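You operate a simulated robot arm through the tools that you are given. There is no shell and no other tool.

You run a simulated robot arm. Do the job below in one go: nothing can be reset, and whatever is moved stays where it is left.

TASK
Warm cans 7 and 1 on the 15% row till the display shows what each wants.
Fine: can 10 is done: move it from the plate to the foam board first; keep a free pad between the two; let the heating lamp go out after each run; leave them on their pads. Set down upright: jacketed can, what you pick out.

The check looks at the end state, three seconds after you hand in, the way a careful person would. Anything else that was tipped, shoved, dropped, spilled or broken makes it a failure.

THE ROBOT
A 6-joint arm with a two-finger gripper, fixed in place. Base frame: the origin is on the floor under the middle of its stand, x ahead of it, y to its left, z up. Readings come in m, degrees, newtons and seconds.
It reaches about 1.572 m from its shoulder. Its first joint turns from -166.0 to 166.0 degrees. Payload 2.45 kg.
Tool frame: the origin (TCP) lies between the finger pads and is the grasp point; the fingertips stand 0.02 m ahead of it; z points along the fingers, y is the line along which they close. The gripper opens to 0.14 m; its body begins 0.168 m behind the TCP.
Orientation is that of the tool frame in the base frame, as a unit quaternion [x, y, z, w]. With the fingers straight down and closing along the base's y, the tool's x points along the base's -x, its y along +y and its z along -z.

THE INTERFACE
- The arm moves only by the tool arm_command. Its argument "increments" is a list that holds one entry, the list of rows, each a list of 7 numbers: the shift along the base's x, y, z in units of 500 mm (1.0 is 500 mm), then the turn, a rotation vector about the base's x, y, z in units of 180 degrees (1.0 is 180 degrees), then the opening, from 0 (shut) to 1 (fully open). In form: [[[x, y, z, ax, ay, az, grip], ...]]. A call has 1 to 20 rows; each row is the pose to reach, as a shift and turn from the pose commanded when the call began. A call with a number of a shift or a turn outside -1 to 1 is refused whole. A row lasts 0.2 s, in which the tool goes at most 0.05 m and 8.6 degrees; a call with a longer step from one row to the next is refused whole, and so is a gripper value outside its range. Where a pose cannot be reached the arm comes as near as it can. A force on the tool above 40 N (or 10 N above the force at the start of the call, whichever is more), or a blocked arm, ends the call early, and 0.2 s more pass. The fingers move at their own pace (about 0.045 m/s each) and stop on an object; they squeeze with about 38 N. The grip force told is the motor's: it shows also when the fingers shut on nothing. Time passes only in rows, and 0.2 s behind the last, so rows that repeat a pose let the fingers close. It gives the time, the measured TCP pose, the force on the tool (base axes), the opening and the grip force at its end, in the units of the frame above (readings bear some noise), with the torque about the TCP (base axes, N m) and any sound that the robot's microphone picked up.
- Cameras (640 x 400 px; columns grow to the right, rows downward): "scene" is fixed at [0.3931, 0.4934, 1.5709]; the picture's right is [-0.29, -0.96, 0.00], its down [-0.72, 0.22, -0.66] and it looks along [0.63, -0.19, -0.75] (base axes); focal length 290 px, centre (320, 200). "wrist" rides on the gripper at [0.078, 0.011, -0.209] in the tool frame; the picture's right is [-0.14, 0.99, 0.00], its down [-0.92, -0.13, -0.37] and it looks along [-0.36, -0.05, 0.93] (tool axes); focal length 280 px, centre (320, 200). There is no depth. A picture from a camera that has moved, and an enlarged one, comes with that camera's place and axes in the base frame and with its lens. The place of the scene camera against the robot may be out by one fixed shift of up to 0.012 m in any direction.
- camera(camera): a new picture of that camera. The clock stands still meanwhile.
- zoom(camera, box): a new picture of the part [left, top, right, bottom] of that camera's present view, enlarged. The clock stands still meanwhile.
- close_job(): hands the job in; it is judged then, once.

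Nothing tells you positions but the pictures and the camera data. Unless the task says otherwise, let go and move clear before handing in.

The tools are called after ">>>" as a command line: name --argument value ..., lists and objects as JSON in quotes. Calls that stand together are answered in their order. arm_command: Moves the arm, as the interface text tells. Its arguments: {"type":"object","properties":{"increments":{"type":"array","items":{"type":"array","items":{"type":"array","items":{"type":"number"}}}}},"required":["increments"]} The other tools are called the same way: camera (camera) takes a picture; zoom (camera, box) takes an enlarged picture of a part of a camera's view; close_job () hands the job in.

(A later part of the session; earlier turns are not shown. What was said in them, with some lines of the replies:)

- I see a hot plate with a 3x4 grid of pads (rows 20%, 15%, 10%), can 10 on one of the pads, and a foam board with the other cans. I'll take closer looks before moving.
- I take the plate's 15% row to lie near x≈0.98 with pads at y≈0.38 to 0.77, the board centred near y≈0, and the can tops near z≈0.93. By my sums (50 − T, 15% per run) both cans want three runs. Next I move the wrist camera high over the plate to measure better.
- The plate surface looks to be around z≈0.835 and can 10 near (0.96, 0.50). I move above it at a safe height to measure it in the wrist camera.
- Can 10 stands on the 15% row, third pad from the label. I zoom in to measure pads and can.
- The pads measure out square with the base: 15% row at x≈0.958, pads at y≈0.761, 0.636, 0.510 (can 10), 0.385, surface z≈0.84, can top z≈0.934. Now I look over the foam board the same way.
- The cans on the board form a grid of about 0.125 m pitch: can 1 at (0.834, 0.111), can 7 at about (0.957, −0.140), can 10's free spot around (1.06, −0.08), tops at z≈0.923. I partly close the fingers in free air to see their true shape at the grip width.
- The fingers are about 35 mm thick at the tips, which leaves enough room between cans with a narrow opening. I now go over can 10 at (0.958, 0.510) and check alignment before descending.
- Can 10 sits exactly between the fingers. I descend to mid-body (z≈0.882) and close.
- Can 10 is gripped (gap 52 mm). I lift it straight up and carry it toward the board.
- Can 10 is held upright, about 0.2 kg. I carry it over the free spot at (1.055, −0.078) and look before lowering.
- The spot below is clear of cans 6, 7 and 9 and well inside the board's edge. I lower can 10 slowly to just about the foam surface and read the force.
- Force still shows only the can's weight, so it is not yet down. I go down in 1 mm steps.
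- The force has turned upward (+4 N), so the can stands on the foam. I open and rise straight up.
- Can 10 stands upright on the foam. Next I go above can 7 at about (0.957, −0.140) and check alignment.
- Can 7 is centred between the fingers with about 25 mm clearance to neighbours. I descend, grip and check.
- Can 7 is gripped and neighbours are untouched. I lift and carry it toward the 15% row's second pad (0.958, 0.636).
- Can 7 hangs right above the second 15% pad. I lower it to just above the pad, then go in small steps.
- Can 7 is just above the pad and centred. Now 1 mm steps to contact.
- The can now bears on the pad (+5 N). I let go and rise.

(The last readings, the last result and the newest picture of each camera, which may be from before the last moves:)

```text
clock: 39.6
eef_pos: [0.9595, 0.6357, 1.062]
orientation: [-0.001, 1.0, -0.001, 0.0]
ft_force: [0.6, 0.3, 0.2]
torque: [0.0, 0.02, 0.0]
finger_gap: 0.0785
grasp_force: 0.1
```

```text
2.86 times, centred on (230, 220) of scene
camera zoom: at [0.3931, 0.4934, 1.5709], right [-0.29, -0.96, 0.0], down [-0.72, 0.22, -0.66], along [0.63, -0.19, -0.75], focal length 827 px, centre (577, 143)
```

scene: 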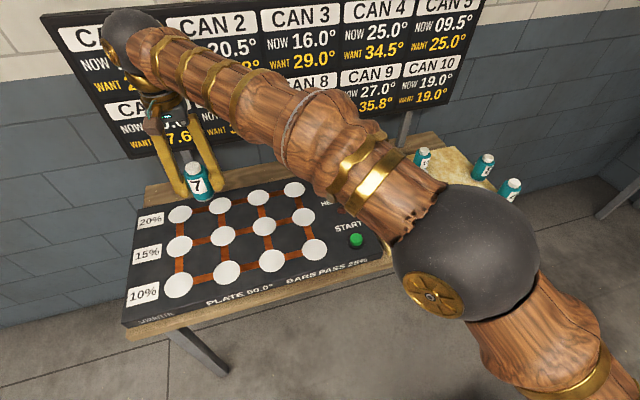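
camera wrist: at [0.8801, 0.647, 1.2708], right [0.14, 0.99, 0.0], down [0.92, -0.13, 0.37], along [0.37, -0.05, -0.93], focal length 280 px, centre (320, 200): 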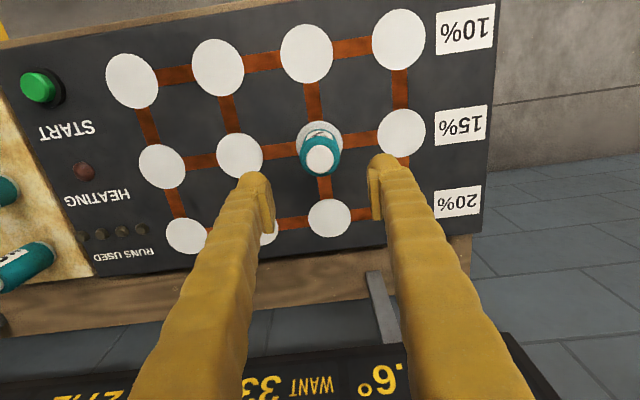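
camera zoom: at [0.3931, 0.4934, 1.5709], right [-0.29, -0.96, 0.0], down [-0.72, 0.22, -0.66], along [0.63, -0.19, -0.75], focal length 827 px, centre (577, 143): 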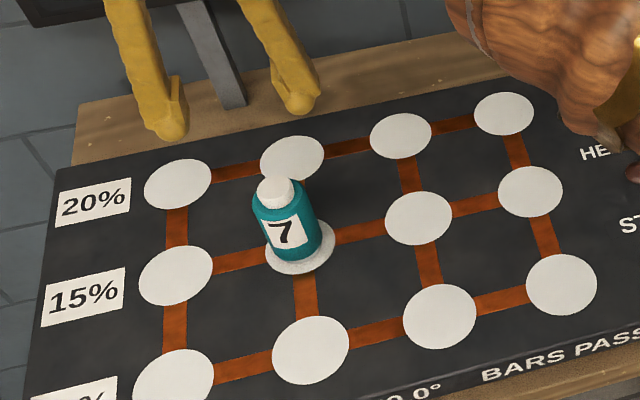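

Can 7 stands centred on its pad. Now to can 1 at about (0.834, 0.111).

>>> arm_command --increments '[[[-0.02, -0.07, 0, 0, 0, 0, 0.56], [-0.042, -0.155, 0, 0, 0, 0, 0.56], [-0.064, -0.24, 0, 0, 0, 0, 0.56], [-0.086, -0.325, 0, 0, 0, 0, 0.56], [-0.108, -0.41, 0, 0, 0, 0, 0.56], [-0.13, -0.495, 0, 0, 0, 0, 0.56], [-0.152, -0.58, 0, 0, 0, 0, 0.56], [-0.174, -0.665, 0, 0, 0, 0, 0.56], [-0.196, -0.75, 0, 0, 0, 0, 0.56], [-0.218, -0.83, 0, 0, 0, 0, 0.56], [-0.24, -0.9, 0, 0, 0, 0, 0.56], [-0.24, -0.9, 0, 0, 0, 0, 0.56]]]'

>>> arm_command --increments '[[[-0.005, -0.075, 0, 0, 0, 0, 0.56], [-0.008, -0.15, 0, 0, 0, 0, 0.56], [-0.008, -0.15, -0.08, 0, 0, 0, 0.56], [-0.008, -0.15, -0.08, 0, 0, 0, 0.56]]]'

>>> camera --camera "wrist"

>>> zoom --camera "wrist" --box '[240, 100, 400, 220]'

>>> camera --camera "scene"

```text
clock: 42.2
eef_pos: [0.8402, 0.1847, 1.0594]
orientation: [0.0, 1.0, 0.0, 0.0]
ft_force: [0.4, 0.0, 0.6]
torque: [-0.05, 0.01, 0.0]
finger_gap: 0.0782
grasp_force: 0.1
```

```text
clock: 43.2
eef_pos: [0.8341, 0.1105, 1.0212]
orientation: [0.001, 1.0, 0.0, 0.0]
ft_force: [-0.5, 0.5, 0.2]
torque: [0.01, -0.03, 0.0]
finger_gap: 0.0783
grasp_force: 0.0
```

```text
taken
camera wrist: at [0.7562, 0.1216, 1.2303], right [0.14, 0.99, 0.0], down [0.92, -0.13, 0.37], along [0.37, -0.05, -0.93], focal length 280 px, centre (320, 200)
```

wrist: 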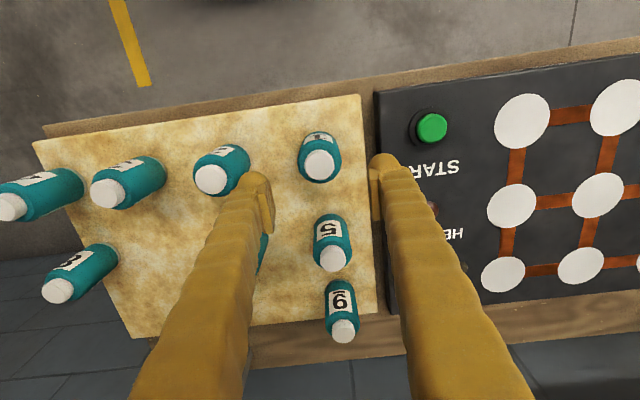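

```text
3.33 times, centred on (320, 160) of wrist
camera zoom: at [0.7562, 0.1216, 1.2303], right [0.14, 0.99, 0.0], down [0.92, -0.13, 0.37], along [0.37, -0.05, -0.93], focal length 935 px, centre (320, 333)
```

zoom: 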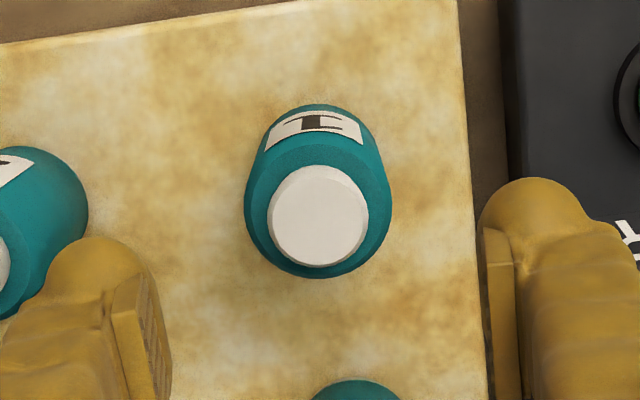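

```text
taken
```

scene: 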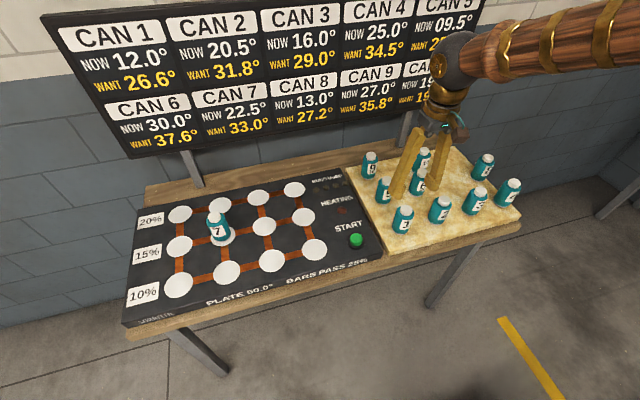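

Can 1 is centred. I descend and grip it.

>>> arm_command --increments '[[[0, 0, -0.07, 0, 0, 0, 0.56], [0, 0, -0.14, 0, 0, 0, 0.56], [0, 0, -0.21, 0, 0, 0, 0.56], [0, 0, -0.27, 0, 0, 0, 0.56], [0, 0, -0.299, 0, 0, 0, 0.56], [0, 0, -0.299, 0, 0, 0, 0.56], [0, 0, -0.299, 0, 0, 0, 0.2], [0, 0, -0.299, 0, 0, 0, 0.2], [0, 0, -0.299, 0, 0, 0, 0.2], [0, 0, -0.299, 0, 0, 0, 0.2], [0, 0, -0.299, 0, 0, 0, 0.2]]]'

>>> camera --camera "wrist"

>>> camera --camera "scene"

```text
clock: 45.6
eef_pos: [0.8342, 0.1114, 0.874]
orientation: [0.0, 1.0, 0.0, -0.001]
ft_force: [0.4, -0.4, -0.4]
torque: [0.0, 0.0, -0.02]
finger_gap: 0.0525
grasp_force: 37.8
```

```text
taken
camera wrist: at [0.7562, 0.1221, 1.0811], right [0.14, 0.99, 0.0], down [0.92, -0.13, 0.37], along [0.36, -0.05, -0.93], focal length 280 px, centre (320, 200)
```

wrist: 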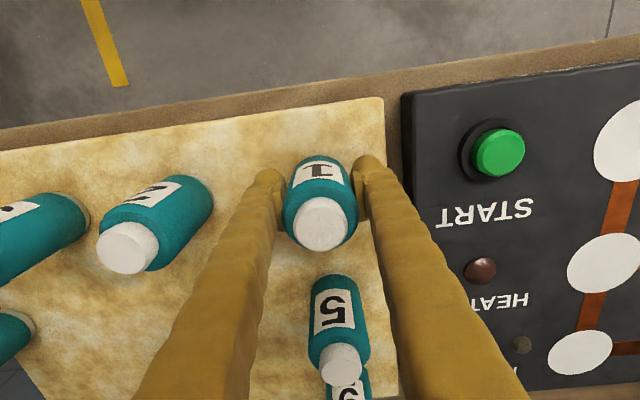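

```text
taken
```

scene: 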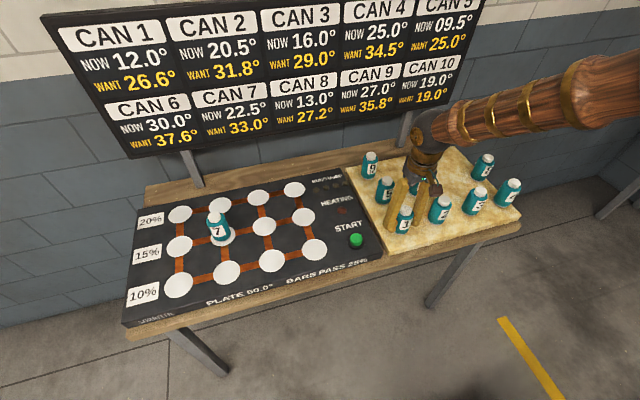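

Can 1 is gripped. I lift it and carry it over the fourth 15% pad (0.958, 0.385), leaving one free pad between it and can 7.

>>> arm_command --increments '[[[0, 0, 0.04, 0, 0, 0, 0.2], [0, 0, 0.12, 0, 0, 0, 0.2], [0, 0, 0.2, 0, 0, 0, 0.2], [0, 0, 0.28, 0, 0, 0, 0.2], [0, 0, 0.36, 0, 0, 0, 0.2], [0, 0, 0.38, 0, 0, 0, 0.2], [0.03, 0.06, 0.38, 0, 0, 0, 0.2], [0.06, 0.13, 0.38, 0, 0, 0, 0.2], [0.095, 0.21, 0.38, 0, 0, 0, 0.2], [0.13, 0.29, 0.38, 0, 0, 0, 0.2], [0.165, 0.37, 0.38, 0, 0, 0, 0.2], [0.2, 0.45, 0.38, 0, 0, 0, 0.2], [0.23, 0.51, 0.38, 0, 0, 0, 0.2], [0.247, 0.548, 0.38, 0, 0, 0, 0.2], [0.247, 0.548, 0.38, 0, 0, 0, 0.2]]]'

>>> camera --camera "wrist"

>>> camera --camera "scene"

```text
clock: 48.8
eef_pos: [0.9598, 0.3849, 1.0622]
orientation: [0.0, 1.0, 0.0, 0.0]
ft_force: [-0.5, -0.1, -2.2]
torque: [0.0, -0.02, 0.01]
finger_gap: 0.0518
grasp_force: 38.1
```

```text
taken
camera wrist: at [0.8806, 0.3958, 1.2712], right [0.14, 0.99, 0.0], down [0.92, -0.13, 0.37], along [0.37, -0.05, -0.93], focal length 280 px, centre (320, 200)
```

wrist: 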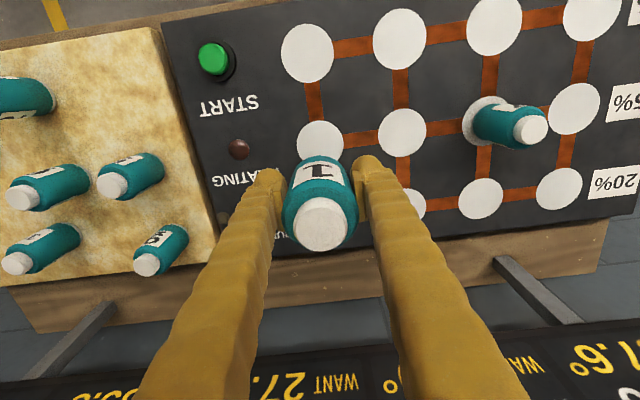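

```text
taken
```

scene: 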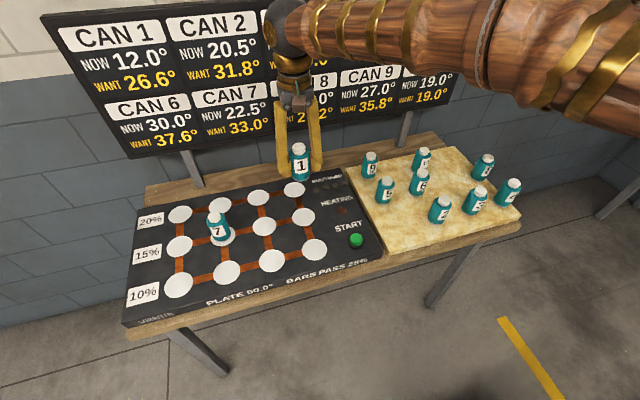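

Can 1 is over the fourth pad. I lower it the same way.

>>> arm_command --increments '[[[-0.002, 0, -0.08, 0, 0, 0, 0.2], [-0.002, 0, -0.16, 0, 0, 0, 0.2], [-0.002, 0, -0.24, 0, 0, 0, 0.2], [-0.002, 0, -0.31, 0, 0, 0, 0.2], [-0.002, 0, -0.34, 0, 0, 0, 0.2], [-0.002, 0, -0.348, 0, 0, 0, 0.2], [-0.002, 0, -0.354, 0, 0, 0, 0.2], [-0.002, 0, -0.358, 0, 0, 0, 0.2], [-0.002, 0, -0.358, 0, 0, 0, 0.2]]]'

>>> camera --camera "wrist"

```text
clock: 50.8
eef_pos: [0.9572, 0.3867, 0.8826]
orientation: [-0.001, 1.0, 0.0, 0.0]
ft_force: [-0.1, -0.2, -2.0]
torque: [0.02, 0.0, -0.02]
finger_gap: 0.0519
grasp_force: 37.8
```

```text
taken
camera wrist: at [0.8788, 0.396, 1.0916], right [0.14, 0.99, 0.0], down [0.92, -0.13, 0.37], along [0.36, -0.05, -0.93], focal length 280 px, centre (320, 200)
```

wrist: 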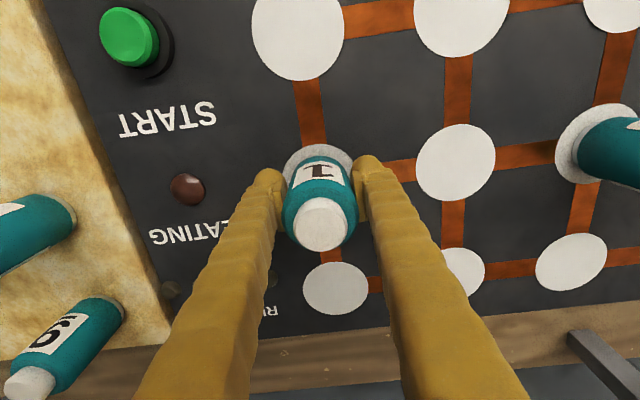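

>>> arm_command --increments '[[[0, 0, -0.001, 0, 0, 0, 0.2], [0, 0, -0.002, 0, 0, 0, 0.2], [0, 0, -0.003, 0, 0, 0, 0.2], [0, 0, -0.003, 0, 0, 0, 0.2]]]'

```text
clock: 51.8
eef_pos: [0.9579, 0.3857, 0.8819]
orientation: [0.0, 1.0, 0.001, 0.0]
ft_force: [0.4, 0.4, 10.4]
torque: [0.26, -0.03, 0.0]
finger_gap: 0.0519
grasp_force: 37.9
```

Can 1 bears on the pad (+10 N). I release, rise, and check both cans.

>>> arm_command --increments '[[[0, 0, 0.001, 0, 0, 0, 0.2], [0, 0, 0.001, 0, 0, 0, 0.42], [0, 0, 0.001, 0, 0, 0, 0.5], [0, 0, 0.001, 0, 0, 0, 0.56], [0, 0, 0.001, 0, 0, 0, 0.56], [0, 0, 0.001, 0, 0, 0, 0.56], [0, 0, 0.04, 0, 0, 0, 0.56], [0, 0, 0.12, 0, 0, 0, 0.56], [0, 0, 0.2, 0, 0, 0, 0.56], [0, 0, 0.28, 0, 0, 0, 0.56], [0, 0, 0.36, 0, 0, 0, 0.56], [0, 0, 0.36, 0, 0, 0, 0.56]]]'

>>> camera --camera "wrist"

>>> zoom --camera "wrist" --box '[240, 80, 400, 200]'

>>> zoom --camera "scene" --box '[150, 130, 390, 310]'

```text
clock: 54.4
eef_pos: [0.9562, 0.3849, 1.0621]
orientation: [0.001, 1.0, 0.001, 0.0]
ft_force: [0.0, 0.4, 0.5]
torque: [0.01, -0.01, 0.01]
finger_gap: 0.0787
grasp_force: 0.1
```

```text
taken
camera wrist: at [0.8783, 0.3961, 1.2704], right [0.14, 0.99, 0.0], down [0.92, -0.13, 0.37], along [0.36, -0.05, -0.93], focal length 280 px, centre (320, 200)
```

wrist: 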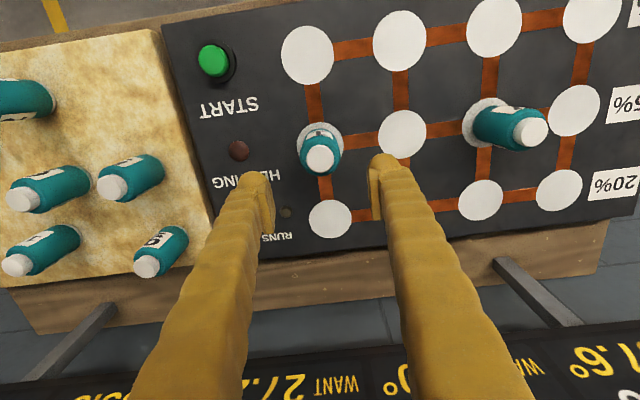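

```text
3.33 times, centred on (320, 140) of wrist
camera zoom: at [0.8783, 0.3961, 1.2704], right [0.14, 0.99, 0.0], down [0.92, -0.13, 0.37], along [0.36, -0.05, -0.93], focal length 935 px, centre (320, 400)
```

zoom: 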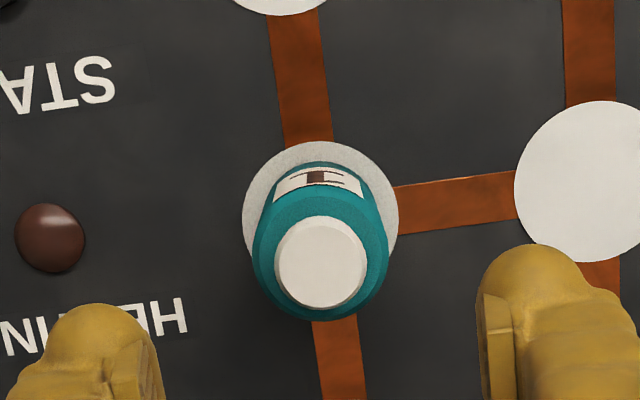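

```text
2.22 times, centred on (270, 220) of scene
camera zoom: at [0.3931, 0.4934, 1.5709], right [-0.29, -0.96, 0.0], down [-0.72, 0.22, -0.66], along [0.63, -0.19, -0.75], focal length 644 px, centre (431, 156)
```

zoom: 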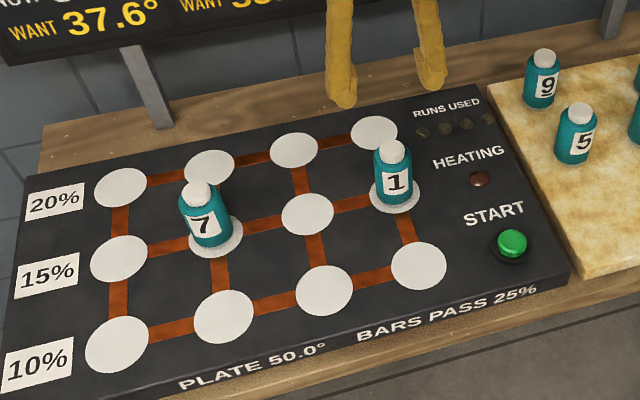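

Both cans stand centred with a free pad between them. I take START to be at (0.823, 0.258), top z≈0.857; I move above it, shut the fingers and stop short to check.

>>> arm_command --increments '[[[-0.06, -0.06, 0, 0, 0, 0, 0.4], [-0.12, -0.12, 0, 0, 0, 0, 0.2], [-0.18, -0.18, 0, 0, 0, 0, 0], [-0.24, -0.23, 0, 0, 0, 0, 0], [-0.267, -0.254, 0, 0, 0, 0, 0], [-0.267, -0.254, -0.08, 0, 0, 0, 0], [-0.267, -0.254, -0.16, 0, 0, 0, 0], [-0.267, -0.254, -0.24, 0, 0, 0, 0], [-0.267, -0.254, -0.29, 0, 0, 0, 0], [-0.267, -0.254, -0.29, 0, 0, 0, 0]]]'

>>> camera --camera "wrist"

>>> zoom --camera "scene" --box '[280, 150, 440, 280]'

```text
clock: 56.6
eef_pos: [0.823, 0.2589, 0.9161]
orientation: [0.0, 1.0, 0.0, 0.0]
ft_force: [-0.9, 1.1, 0.4]
torque: [0.0, 0.0, 0.0]
finger_gap: 0.0001
grasp_force: 29.1
```

```text
taken
camera wrist: at [0.7451, 0.2686, 1.1245], right [0.14, 0.99, 0.0], down [0.92, -0.13, 0.37], along [0.36, -0.05, -0.93], focal length 280 px, centre (320, 200)
```

wrist: 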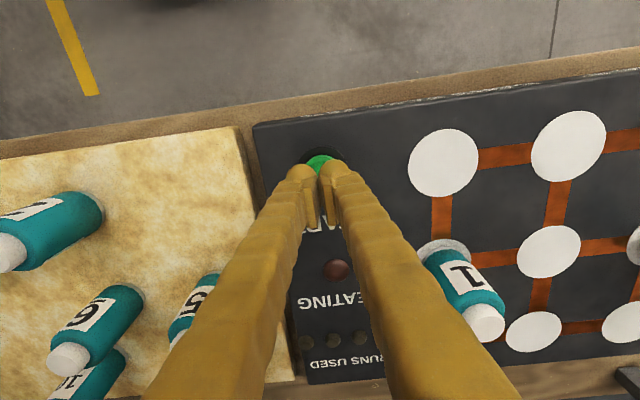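

```text
3.08 times, centred on (360, 215) of scene
camera zoom: at [0.3931, 0.4934, 1.5709], right [-0.29, -0.96, 0.0], down [-0.72, 0.22, -0.66], along [0.63, -0.19, -0.75], focal length 891 px, centre (197, 154)
```

zoom: 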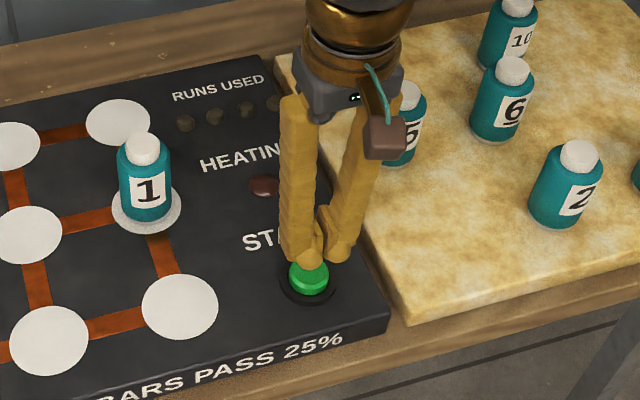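

The shut fingertips are right above the green button. I lower gently to find contact.

>>> arm_command --increments '[[[0, 0, -0.04, 0, 0, 0, 0], [0, 0, -0.065, 0, 0, 0, 0], [0, 0, -0.072, 0, 0, 0, 0], [0, 0, -0.076, 0, 0, 0, 0], [0, 0, -0.076, 0, 0, 0, 0]]]'

>>> zoom --camera "scene" --box '[280, 150, 440, 280]'

```text
clock: 57.8
eef_pos: [0.8225, 0.2592, 0.8778]
orientation: [0.0, 1.0, 0.0, 0.0]
ft_force: [-0.7, -0.2, 1.4]
torque: [0.02, 0.01, 0.01]
finger_gap: 0.0061
grasp_force: 29.5
```

```text
3.08 times, centred on (360, 215) of scene
camera zoom: at [0.3931, 0.4934, 1.5709], right [-0.29, -0.96, 0.0], down [-0.72, 0.22, -0.66], along [0.63, -0.19, -0.75], focal length 891 px, centre (197, 154)
```

zoom: 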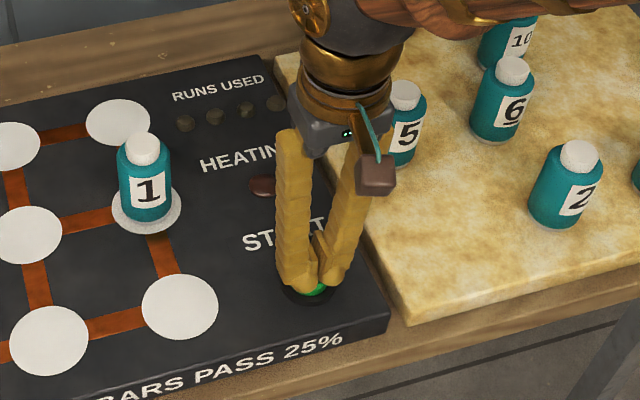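

The tips touch the button (light force). I push on in 1 mm steps, watching for the click.

>>> arm_command --increments '[[[0, 0, -0.002, 0, 0, 0, 0], [0, 0, -0.004, 0, 0, 0, 0], [0, 0, -0.004, 0, 0, 0, 0]]]'

>>> zoom --camera "scene" --box '[280, 150, 440, 280]'

```text
clock: 58.6
eef_pos: [0.8241, 0.2581, 0.8755]
orientation: [-0.001, 1.0, 0.0, 0.0]
ft_force: [-0.7, 0.7, 2.1]
torque: [-0.02, 0.05, 0.01]
finger_gap: 0.0058
grasp_force: 29.3
```

```text
3.08 times, centred on (360, 215) of scene
camera zoom: at [0.3931, 0.4934, 1.5709], right [-0.29, -0.96, 0.0], down [-0.72, 0.22, -0.66], along [0.63, -0.19, -0.75], focal length 891 px, centre (197, 154)
```

zoom: 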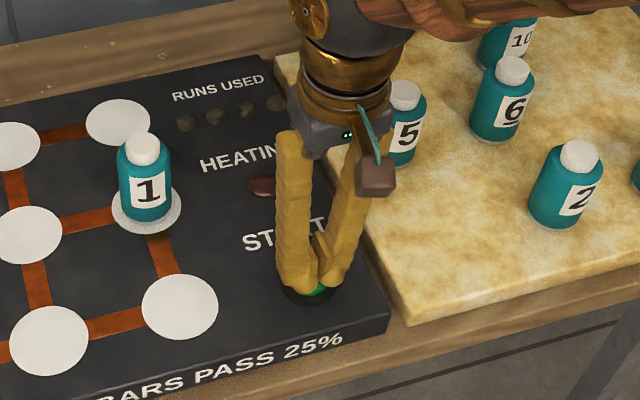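

>>> arm_command --increments '[[[0, 0, -0.002, 0, 0, 0, 0], [0, 0, -0.004, 0, 0, 0, 0], [0, 0, -0.004, 0, 0, 0, 0]]]'

>>> zoom --camera "scene" --box '[280, 150, 440, 280]'

```text
clock: 59.4
eef_pos: [0.8226, 0.2583, 0.874]
orientation: [0.0, 1.0, 0.0, 0.0]
ft_force: [0.1, -0.7, 2.5]
torque: [-0.06, -0.01, 0.0]
finger_gap: 0.006
grasp_force: 29.5
heard: click
```

```text
3.08 times, centred on (360, 215) of scene
camera zoom: at [0.3931, 0.4934, 1.5709], right [-0.29, -0.96, 0.0], down [-0.72, 0.22, -0.66], along [0.63, -0.19, -0.75], focal length 891 px, centre (197, 154)
```

zoom: 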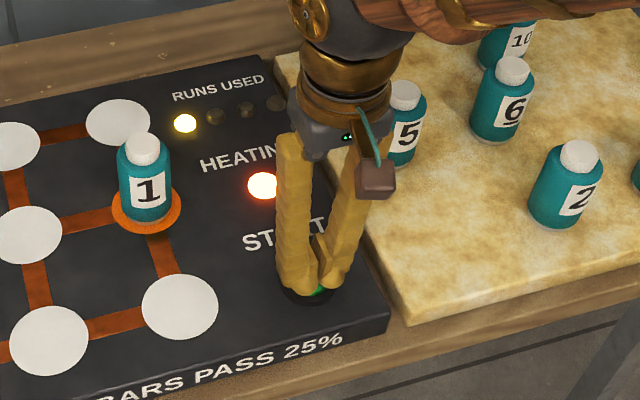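

A click: the heating lamp is on and one run lamp is lit. I rise off the button and wait for the lamp to go out.

>>> arm_command --increments '[[[0, 0, 0.04, 0, 0, 0, 0], [0, 0, 0.09, 0, 0, 0, 0], [0, 0, 0.09, 0, 0, 0, 0], [0, 0, 0.09, 0, 0, 0, 0], [0, 0, 0.09, 0, 0, 0, 0], [0, 0, 0.09, 0, 0, 0, 0], [0, 0, 0.09, 0, 0, 0, 0], [0, 0, 0.09, 0, 0, 0, 0], [0, 0, 0.09, 0, 0, 0, 0], [0, 0, 0.09, 0, 0, 0, 0]]]'

>>> camera --camera "scene"

```text
clock: 61.6
eef_pos: [0.8226, 0.2591, 0.9192]
orientation: [0.0, 1.0, 0.0, 0.0]
ft_force: [-0.3, 0.1, 0.6]
torque: [-0.02, 0.0, 0.04]
finger_gap: 0.0
grasp_force: 29.3
```

```text
taken
```

scene: 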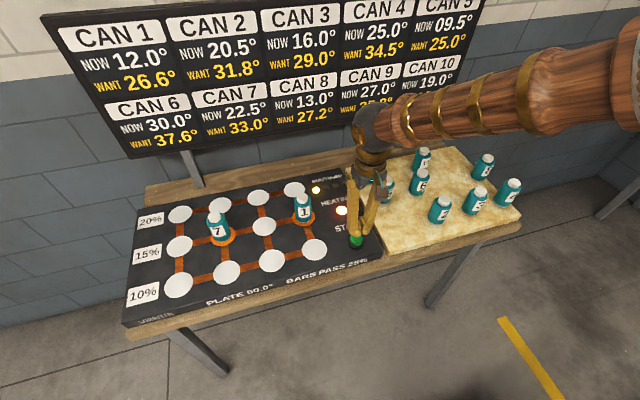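

The lamp is still on, both pads under cans 7 and 1 glow, and the arm is clear of the button. I keep waiting.

>>> arm_command --increments '[[[0, 0, 0, 0, 0, 0, 0], [0, 0, 0, 0, 0, 0, 0], [0, 0, 0, 0, 0, 0, 0], [0, 0, 0, 0, 0, 0, 0], [0, 0, 0, 0, 0, 0, 0], [0, 0, 0, 0, 0, 0, 0], [0, 0, 0, 0, 0, 0, 0], [0, 0, 0, 0, 0, 0, 0], [0, 0, 0, 0, 0, 0, 0], [0, 0, 0, 0, 0, 0, 0], [0, 0, 0, 0, 0, 0, 0], [0, 0, 0, 0, 0, 0, 0], [0, 0, 0, 0, 0, 0, 0], [0, 0, 0, 0, 0, 0, 0], [0, 0, 0, 0, 0, 0, 0]]]'

>>> camera --camera "scene"

```text
clock: 64.8
eef_pos: [0.8223, 0.2574, 0.9184]
orientation: [0.0, 1.0, 0.0, 0.0]
ft_force: [0.4, 0.0, 0.3]
torque: [0.0, -0.01, -0.01]
finger_gap: 0.0001
grasp_force: 29.1
```

```text
taken
```

scene: 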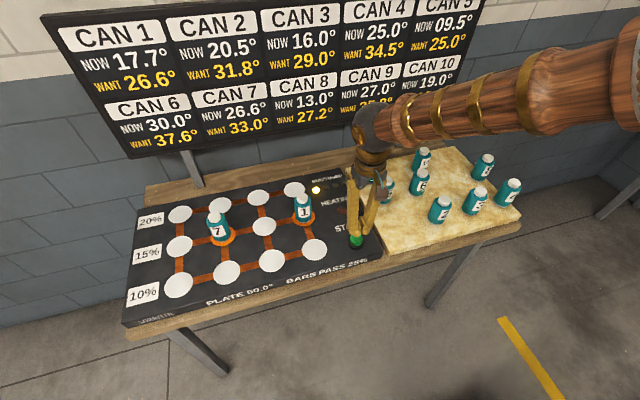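

Display now shows can 1 at 17.7° and can 7 at 26.6°, as I reckoned. I check that the lamp is really out.

>>> zoom --camera "scene" --box '[280, 150, 440, 280]'

>>> zoom --camera "scene" --box '[40, 0, 400, 160]'

```text
3.08 times, centred on (360, 215) of scene
camera zoom: at [0.3931, 0.4934, 1.5709], right [-0.29, -0.96, 0.0], down [-0.72, 0.22, -0.66], along [0.63, -0.19, -0.75], focal length 891 px, centre (197, 154)
```

zoom: 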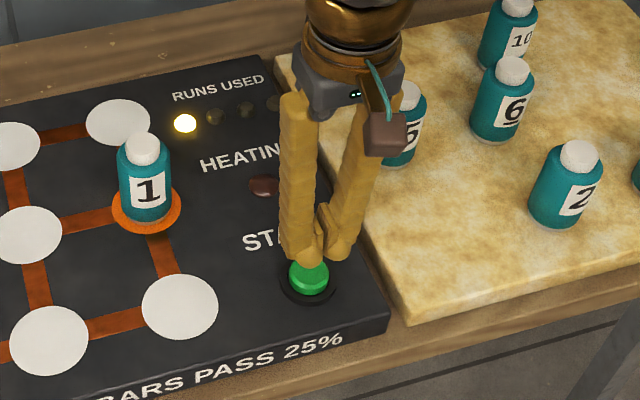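

```text
1.78 times, centred on (220, 80) of scene
camera zoom: at [0.3931, 0.4934, 1.5709], right [-0.29, -0.96, 0.0], down [-0.72, 0.22, -0.66], along [0.63, -0.19, -0.75], focal length 515 px, centre (498, 413)
```

zoom: 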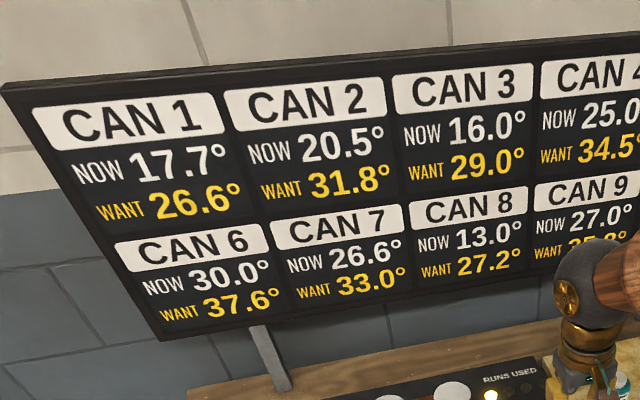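

The lamp is out and the button is free. Second press now.

>>> arm_command --increments '[[[0, 0, -0.04, 0, 0, 0, 0], [0, 0, -0.075, 0, 0, 0, 0], [0, 0, -0.083, 0, 0, 0, 0], [0, 0, -0.088, 0, 0, 0, 0], [0, 0, -0.092, 0, 0, 0, 0], [0, 0, -0.092, 0, 0, 0, 0]]]'

>>> zoom --camera "scene" --box '[280, 150, 440, 280]'

```text
clock: 66.2
eef_pos: [0.8237, 0.2583, 0.8739]
orientation: [0.0, 1.0, 0.0, 0.001]
ft_force: [1.1, -1.6, 3.3]
torque: [0.0, -0.02, -0.03]
finger_gap: 0.006
grasp_force: 29.4
heard: click
```

```text
3.08 times, centred on (360, 215) of scene
camera zoom: at [0.3931, 0.4934, 1.5709], right [-0.29, -0.96, 0.0], down [-0.72, 0.22, -0.66], along [0.63, -0.19, -0.75], focal length 891 px, centre (197, 154)
```

zoom: 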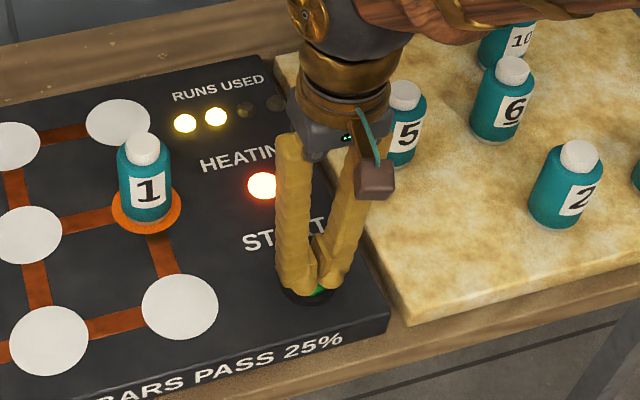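

The second run has started (two run lamps lit, heating lamp on). I rise and wait it out.

>>> arm_command --increments '[[[0, 0, 0.04, 0, 0, 0, 0], [0, 0, 0.092, 0, 0, 0, 0], [0, 0, 0.092, 0, 0, 0, 0], [0, 0, 0.092, 0, 0, 0, 0], [0, 0, 0.092, 0, 0, 0, 0], [0, 0, 0.092, 0, 0, 0, 0], [0, 0, 0.092, 0, 0, 0, 0], [0, 0, 0.092, 0, 0, 0, 0], [0, 0, 0.092, 0, 0, 0, 0], [0, 0, 0.092, 0, 0, 0, 0], [0, 0, 0.092, 0, 0, 0, 0], [0, 0, 0.092, 0, 0, 0, 0], [0, 0, 0.092, 0, 0, 0, 0], [0, 0, 0.092, 0, 0, 0, 0], [0, 0, 0.092, 0, 0, 0, 0], [0, 0, 0.092, 0, 0, 0, 0], [0, 0, 0.092, 0, 0, 0, 0], [0, 0, 0.092, 0, 0, 0, 0], [0, 0, 0.092, 0, 0, 0, 0], [0, 0, 0.092, 0, 0, 0, 0]]]'

>>> arm_command --increments '[[[0, 0, 0, 0, 0, 0, 0], [0, 0, 0, 0, 0, 0, 0], [0, 0, 0, 0, 0, 0, 0], [0, 0, 0, 0, 0, 0, 0], [0, 0, 0, 0, 0, 0, 0], [0, 0, 0, 0, 0, 0, 0]]]'

>>> zoom --camera "scene" --box '[280, 150, 440, 280]'

>>> zoom --camera "scene" --box '[40, 0, 400, 160]'

```text
clock: 70.4
eef_pos: [0.8215, 0.2598, 0.9197]
orientation: [0.0, 1.0, 0.0, 0.0]
ft_force: [-0.1, -0.8, 0.1]
torque: [0.02, 0.0, 0.0]
finger_gap: 0.0
grasp_force: 29.1
```

```text
clock: 71.8
eef_pos: [0.823, 0.2588, 0.9211]
orientation: [0.0, 1.0, -0.001, -0.001]
ft_force: [0.4, 0.6, 0.5]
torque: [0.03, 0.02, -0.03]
finger_gap: 0.0
grasp_force: 29.1
```

```text
3.08 times, centred on (360, 215) of scene
camera zoom: at [0.3931, 0.4934, 1.5709], right [-0.29, -0.96, 0.0], down [-0.72, 0.22, -0.66], along [0.63, -0.19, -0.75], focal length 891 px, centre (197, 154)
```

zoom: 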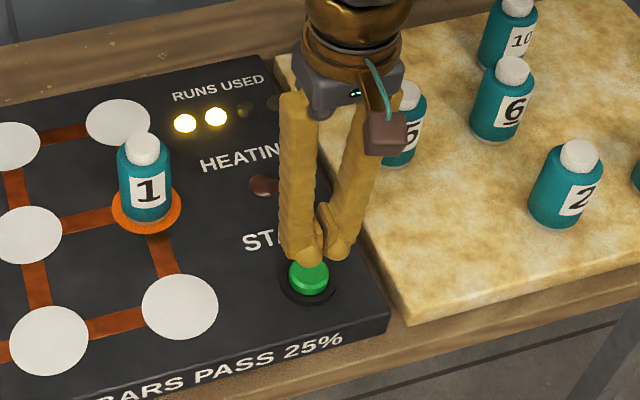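

```text
1.78 times, centred on (220, 80) of scene
camera zoom: at [0.3931, 0.4934, 1.5709], right [-0.29, -0.96, 0.0], down [-0.72, 0.22, -0.66], along [0.63, -0.19, -0.75], focal length 515 px, centre (498, 413)
```

zoom: 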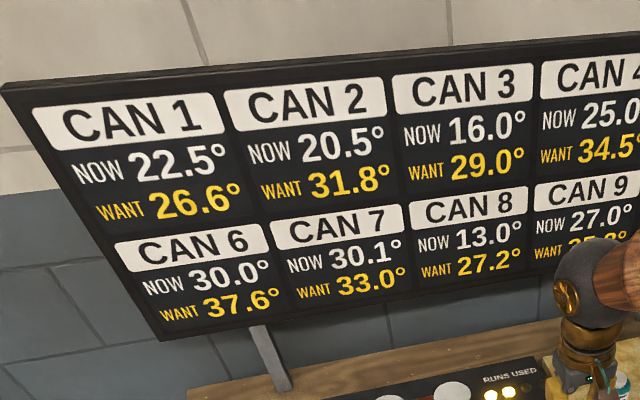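

Lamp out; can 1 reads 22.5° and can 7 reads 30.1°. One more run should bring them to 26.6° and 33.0°, so I press a third time.

>>> arm_command --increments '[[[0, 0, -0.04, 0, 0, 0, 0], [0, 0, -0.075, 0, 0, 0, 0], [0, 0, -0.083, 0, 0, 0, 0], [0, 0, -0.088, 0, 0, 0, 0], [0, 0, -0.092, 0, 0, 0, 0], [0, 0, -0.092, 0, 0, 0, 0]]]'

>>> zoom --camera "scene" --box '[280, 150, 440, 280]'

```text
clock: 73.2
eef_pos: [0.8224, 0.258, 0.8733]
orientation: [0.0, 1.0, 0.0, 0.0]
ft_force: [-0.3, 1.4, 3.3]
torque: [0.05, -0.05, 0.03]
finger_gap: 0.006
grasp_force: 29.2
heard: click
```

```text
3.08 times, centred on (360, 215) of scene
camera zoom: at [0.3931, 0.4934, 1.5709], right [-0.29, -0.96, 0.0], down [-0.72, 0.22, -0.66], along [0.63, -0.19, -0.75], focal length 891 px, centre (197, 154)
```

zoom: 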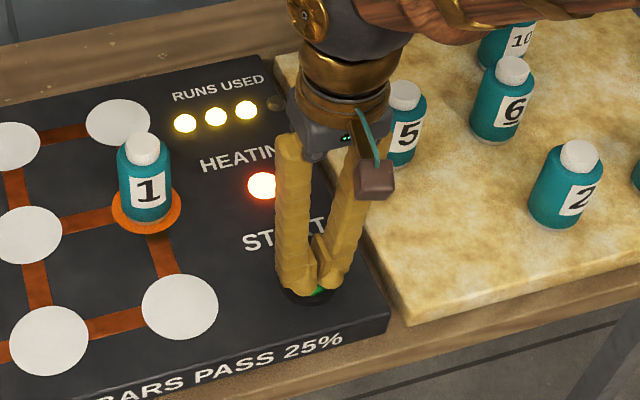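

The third run is going. I rise high, clear of everything, and wait for the lamp to go out.

>>> arm_command --increments '[[[0, 0, 0.04, 0, 0, 0, 0], [0, 0, 0.1, 0, 0, 0, 0], [0, 0, 0.18, 0, 0, 0, 0], [0, 0, 0.26, 0, 0, 0, 0], [0, 0, 0.34, 0, 0, 0, 0], [0, 0, 0.42, 0, 0, 0, 0], [0, 0, 0.5, 0, 0, 0, 0], [-0.06, -0.04, 0.5, 0, 0, 0, 0], [-0.12, -0.08, 0.5, 0, 0, 0, 0], [-0.18, -0.12, 0.5, 0, 0, 0, 0], [-0.24, -0.16, 0.5, 0, 0, 0, 0], [-0.3, -0.2, 0.5, 0, 0, 0, 0], [-0.3, -0.2, 0.5, 0, 0, 0, 0], [-0.3, -0.2, 0.5, 0, 0, 0, 0], [-0.3, -0.2, 0.5, 0, 0, 0, 0], [-0.3, -0.2, 0.5, 0, 0, 0, 0], [-0.3, -0.2, 0.5, 0, 0, 0, 0], [-0.3, -0.2, 0.5, 0, 0, 0, 0], [-0.3, -0.2, 0.5, 0, 0, 0, 0], [-0.3, -0.2, 0.5, 0, 0, 0, 0]]]'

>>> arm_command --increments '[[[0, 0, 0, 0, 0, 0, 0], [0, 0, 0, 0, 0, 0, 0], [0, 0, 0, 0, 0, 0, 0], [0, 0, 0, 0, 0, 0, 0], [0, 0, 0, 0, 0, 0, 0], [0, 0, 0, 0, 0, 0, 0], [0, 0, 0, 0, 0, 0, 0], [0, 0, 0, 0, 0, 0, 0]]]'

>>> camera --camera "scene"

>>> zoom --camera "scene" --box '[40, 0, 400, 160]'

>>> zoom --camera "scene" --box '[120, 150, 400, 325]'

>>> zoom --camera "scene" --box '[330, 120, 540, 260]'

```text
clock: 77.4
eef_pos: [0.6753, 0.1586, 1.1247]
orientation: [0.0, 1.0, 0.001, 0.0]
ft_force: [0.3, -1.0, 0.2]
torque: [0.0, 0.05, 0.02]
finger_gap: 0.0
grasp_force: 29.2
```

```text
clock: 79.2
eef_pos: [0.6765, 0.1584, 1.1247]
orientation: [0.0, 1.0, 0.0, 0.0]
ft_force: [0.3, 0.1, 0.6]
torque: [-0.03, -0.03, 0.01]
finger_gap: 0.0001
grasp_force: 29.2
```

```text
taken
```

scene: 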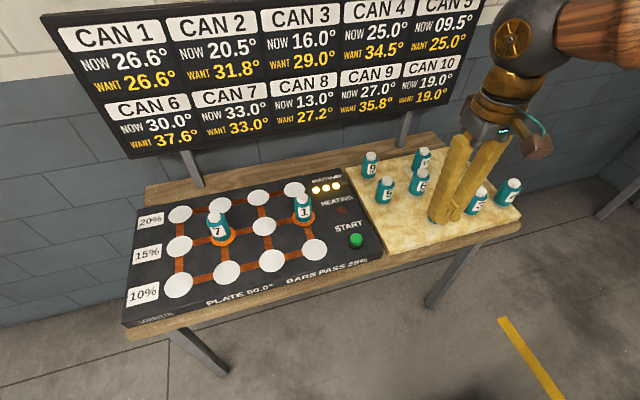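

```text
1.78 times, centred on (220, 80) of scene
camera zoom: at [0.3931, 0.4934, 1.5709], right [-0.29, -0.96, 0.0], down [-0.72, 0.22, -0.66], along [0.63, -0.19, -0.75], focal length 515 px, centre (498, 413)
```

zoom: 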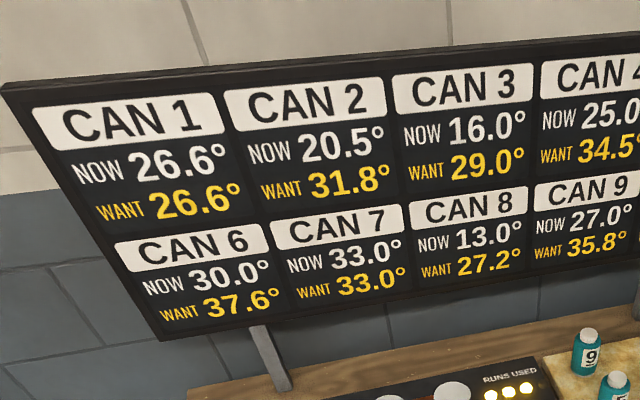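

```text
2.29 times, centred on (260, 238) of scene
camera zoom: at [0.3931, 0.4934, 1.5709], right [-0.29, -0.96, 0.0], down [-0.72, 0.22, -0.66], along [0.63, -0.19, -0.75], focal length 662 px, centre (457, 114)
```

zoom: 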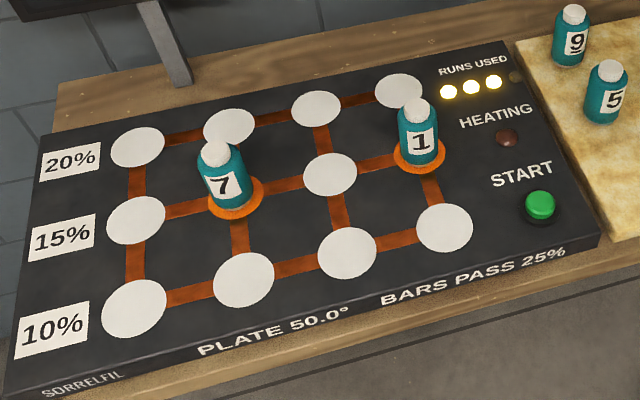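

```text
2.86 times, centred on (435, 190) of scene
camera zoom: at [0.3931, 0.4934, 1.5709], right [-0.29, -0.96, 0.0], down [-0.72, 0.22, -0.66], along [0.63, -0.19, -0.75], focal length 827 px, centre (-9, 229)
```

zoom: 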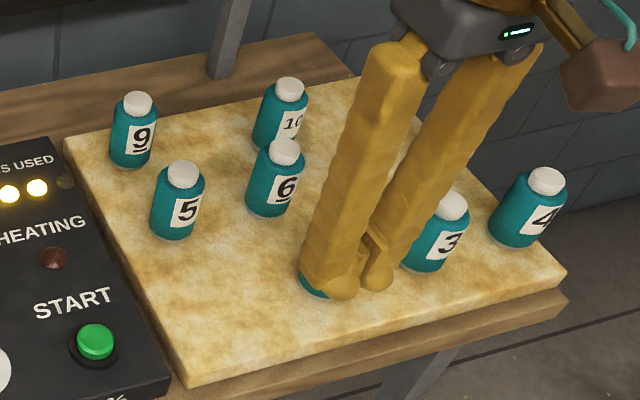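

The display shows 26.6° for can 1 and 33.0° for can 7, just what they want, and the lamp is out. I take one last wrist look at the cans hidden behind the gripper.

>>> camera --camera "wrist"

```text
taken
camera wrist: at [0.5973, 0.169, 1.3336], right [0.14, 0.99, 0.0], down [0.92, -0.13, 0.37], along [0.37, -0.05, -0.93], focal length 280 px, centre (320, 200)
```

wrist: 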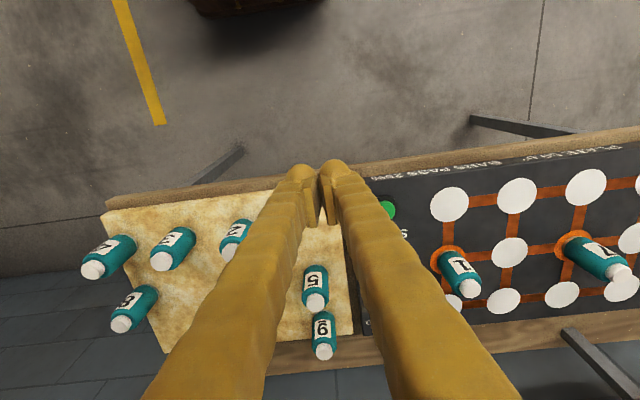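

All cans stand upright: 7 and 1 on their 15% pads with a free pad between, 10 on the foam board, the rest untouched, and the arm is clear. I hand the job in.

>>> close_job

```text
The job is handed in.
```

The job is done and handed in. Cans 7 and 1 are at the temperatures the display wants: 33.0° for can 7 and 26.6° for can 1.

- **Can 10:** I moved it first and set it upright on the foam board, in the free space behind cans 6 and 7.
- **Cans 7 and 1:** they stand upright on the second and fourth pads of the 15% row, with the free third pad between them. I left them there.
- **Runs:** it took three, out of four run lamps. I let the heating lamp go out after each one before pressing START again.
- **Everything else:** the last pictures showed the other cans upright and in place, and the arm was clear when I handed in.
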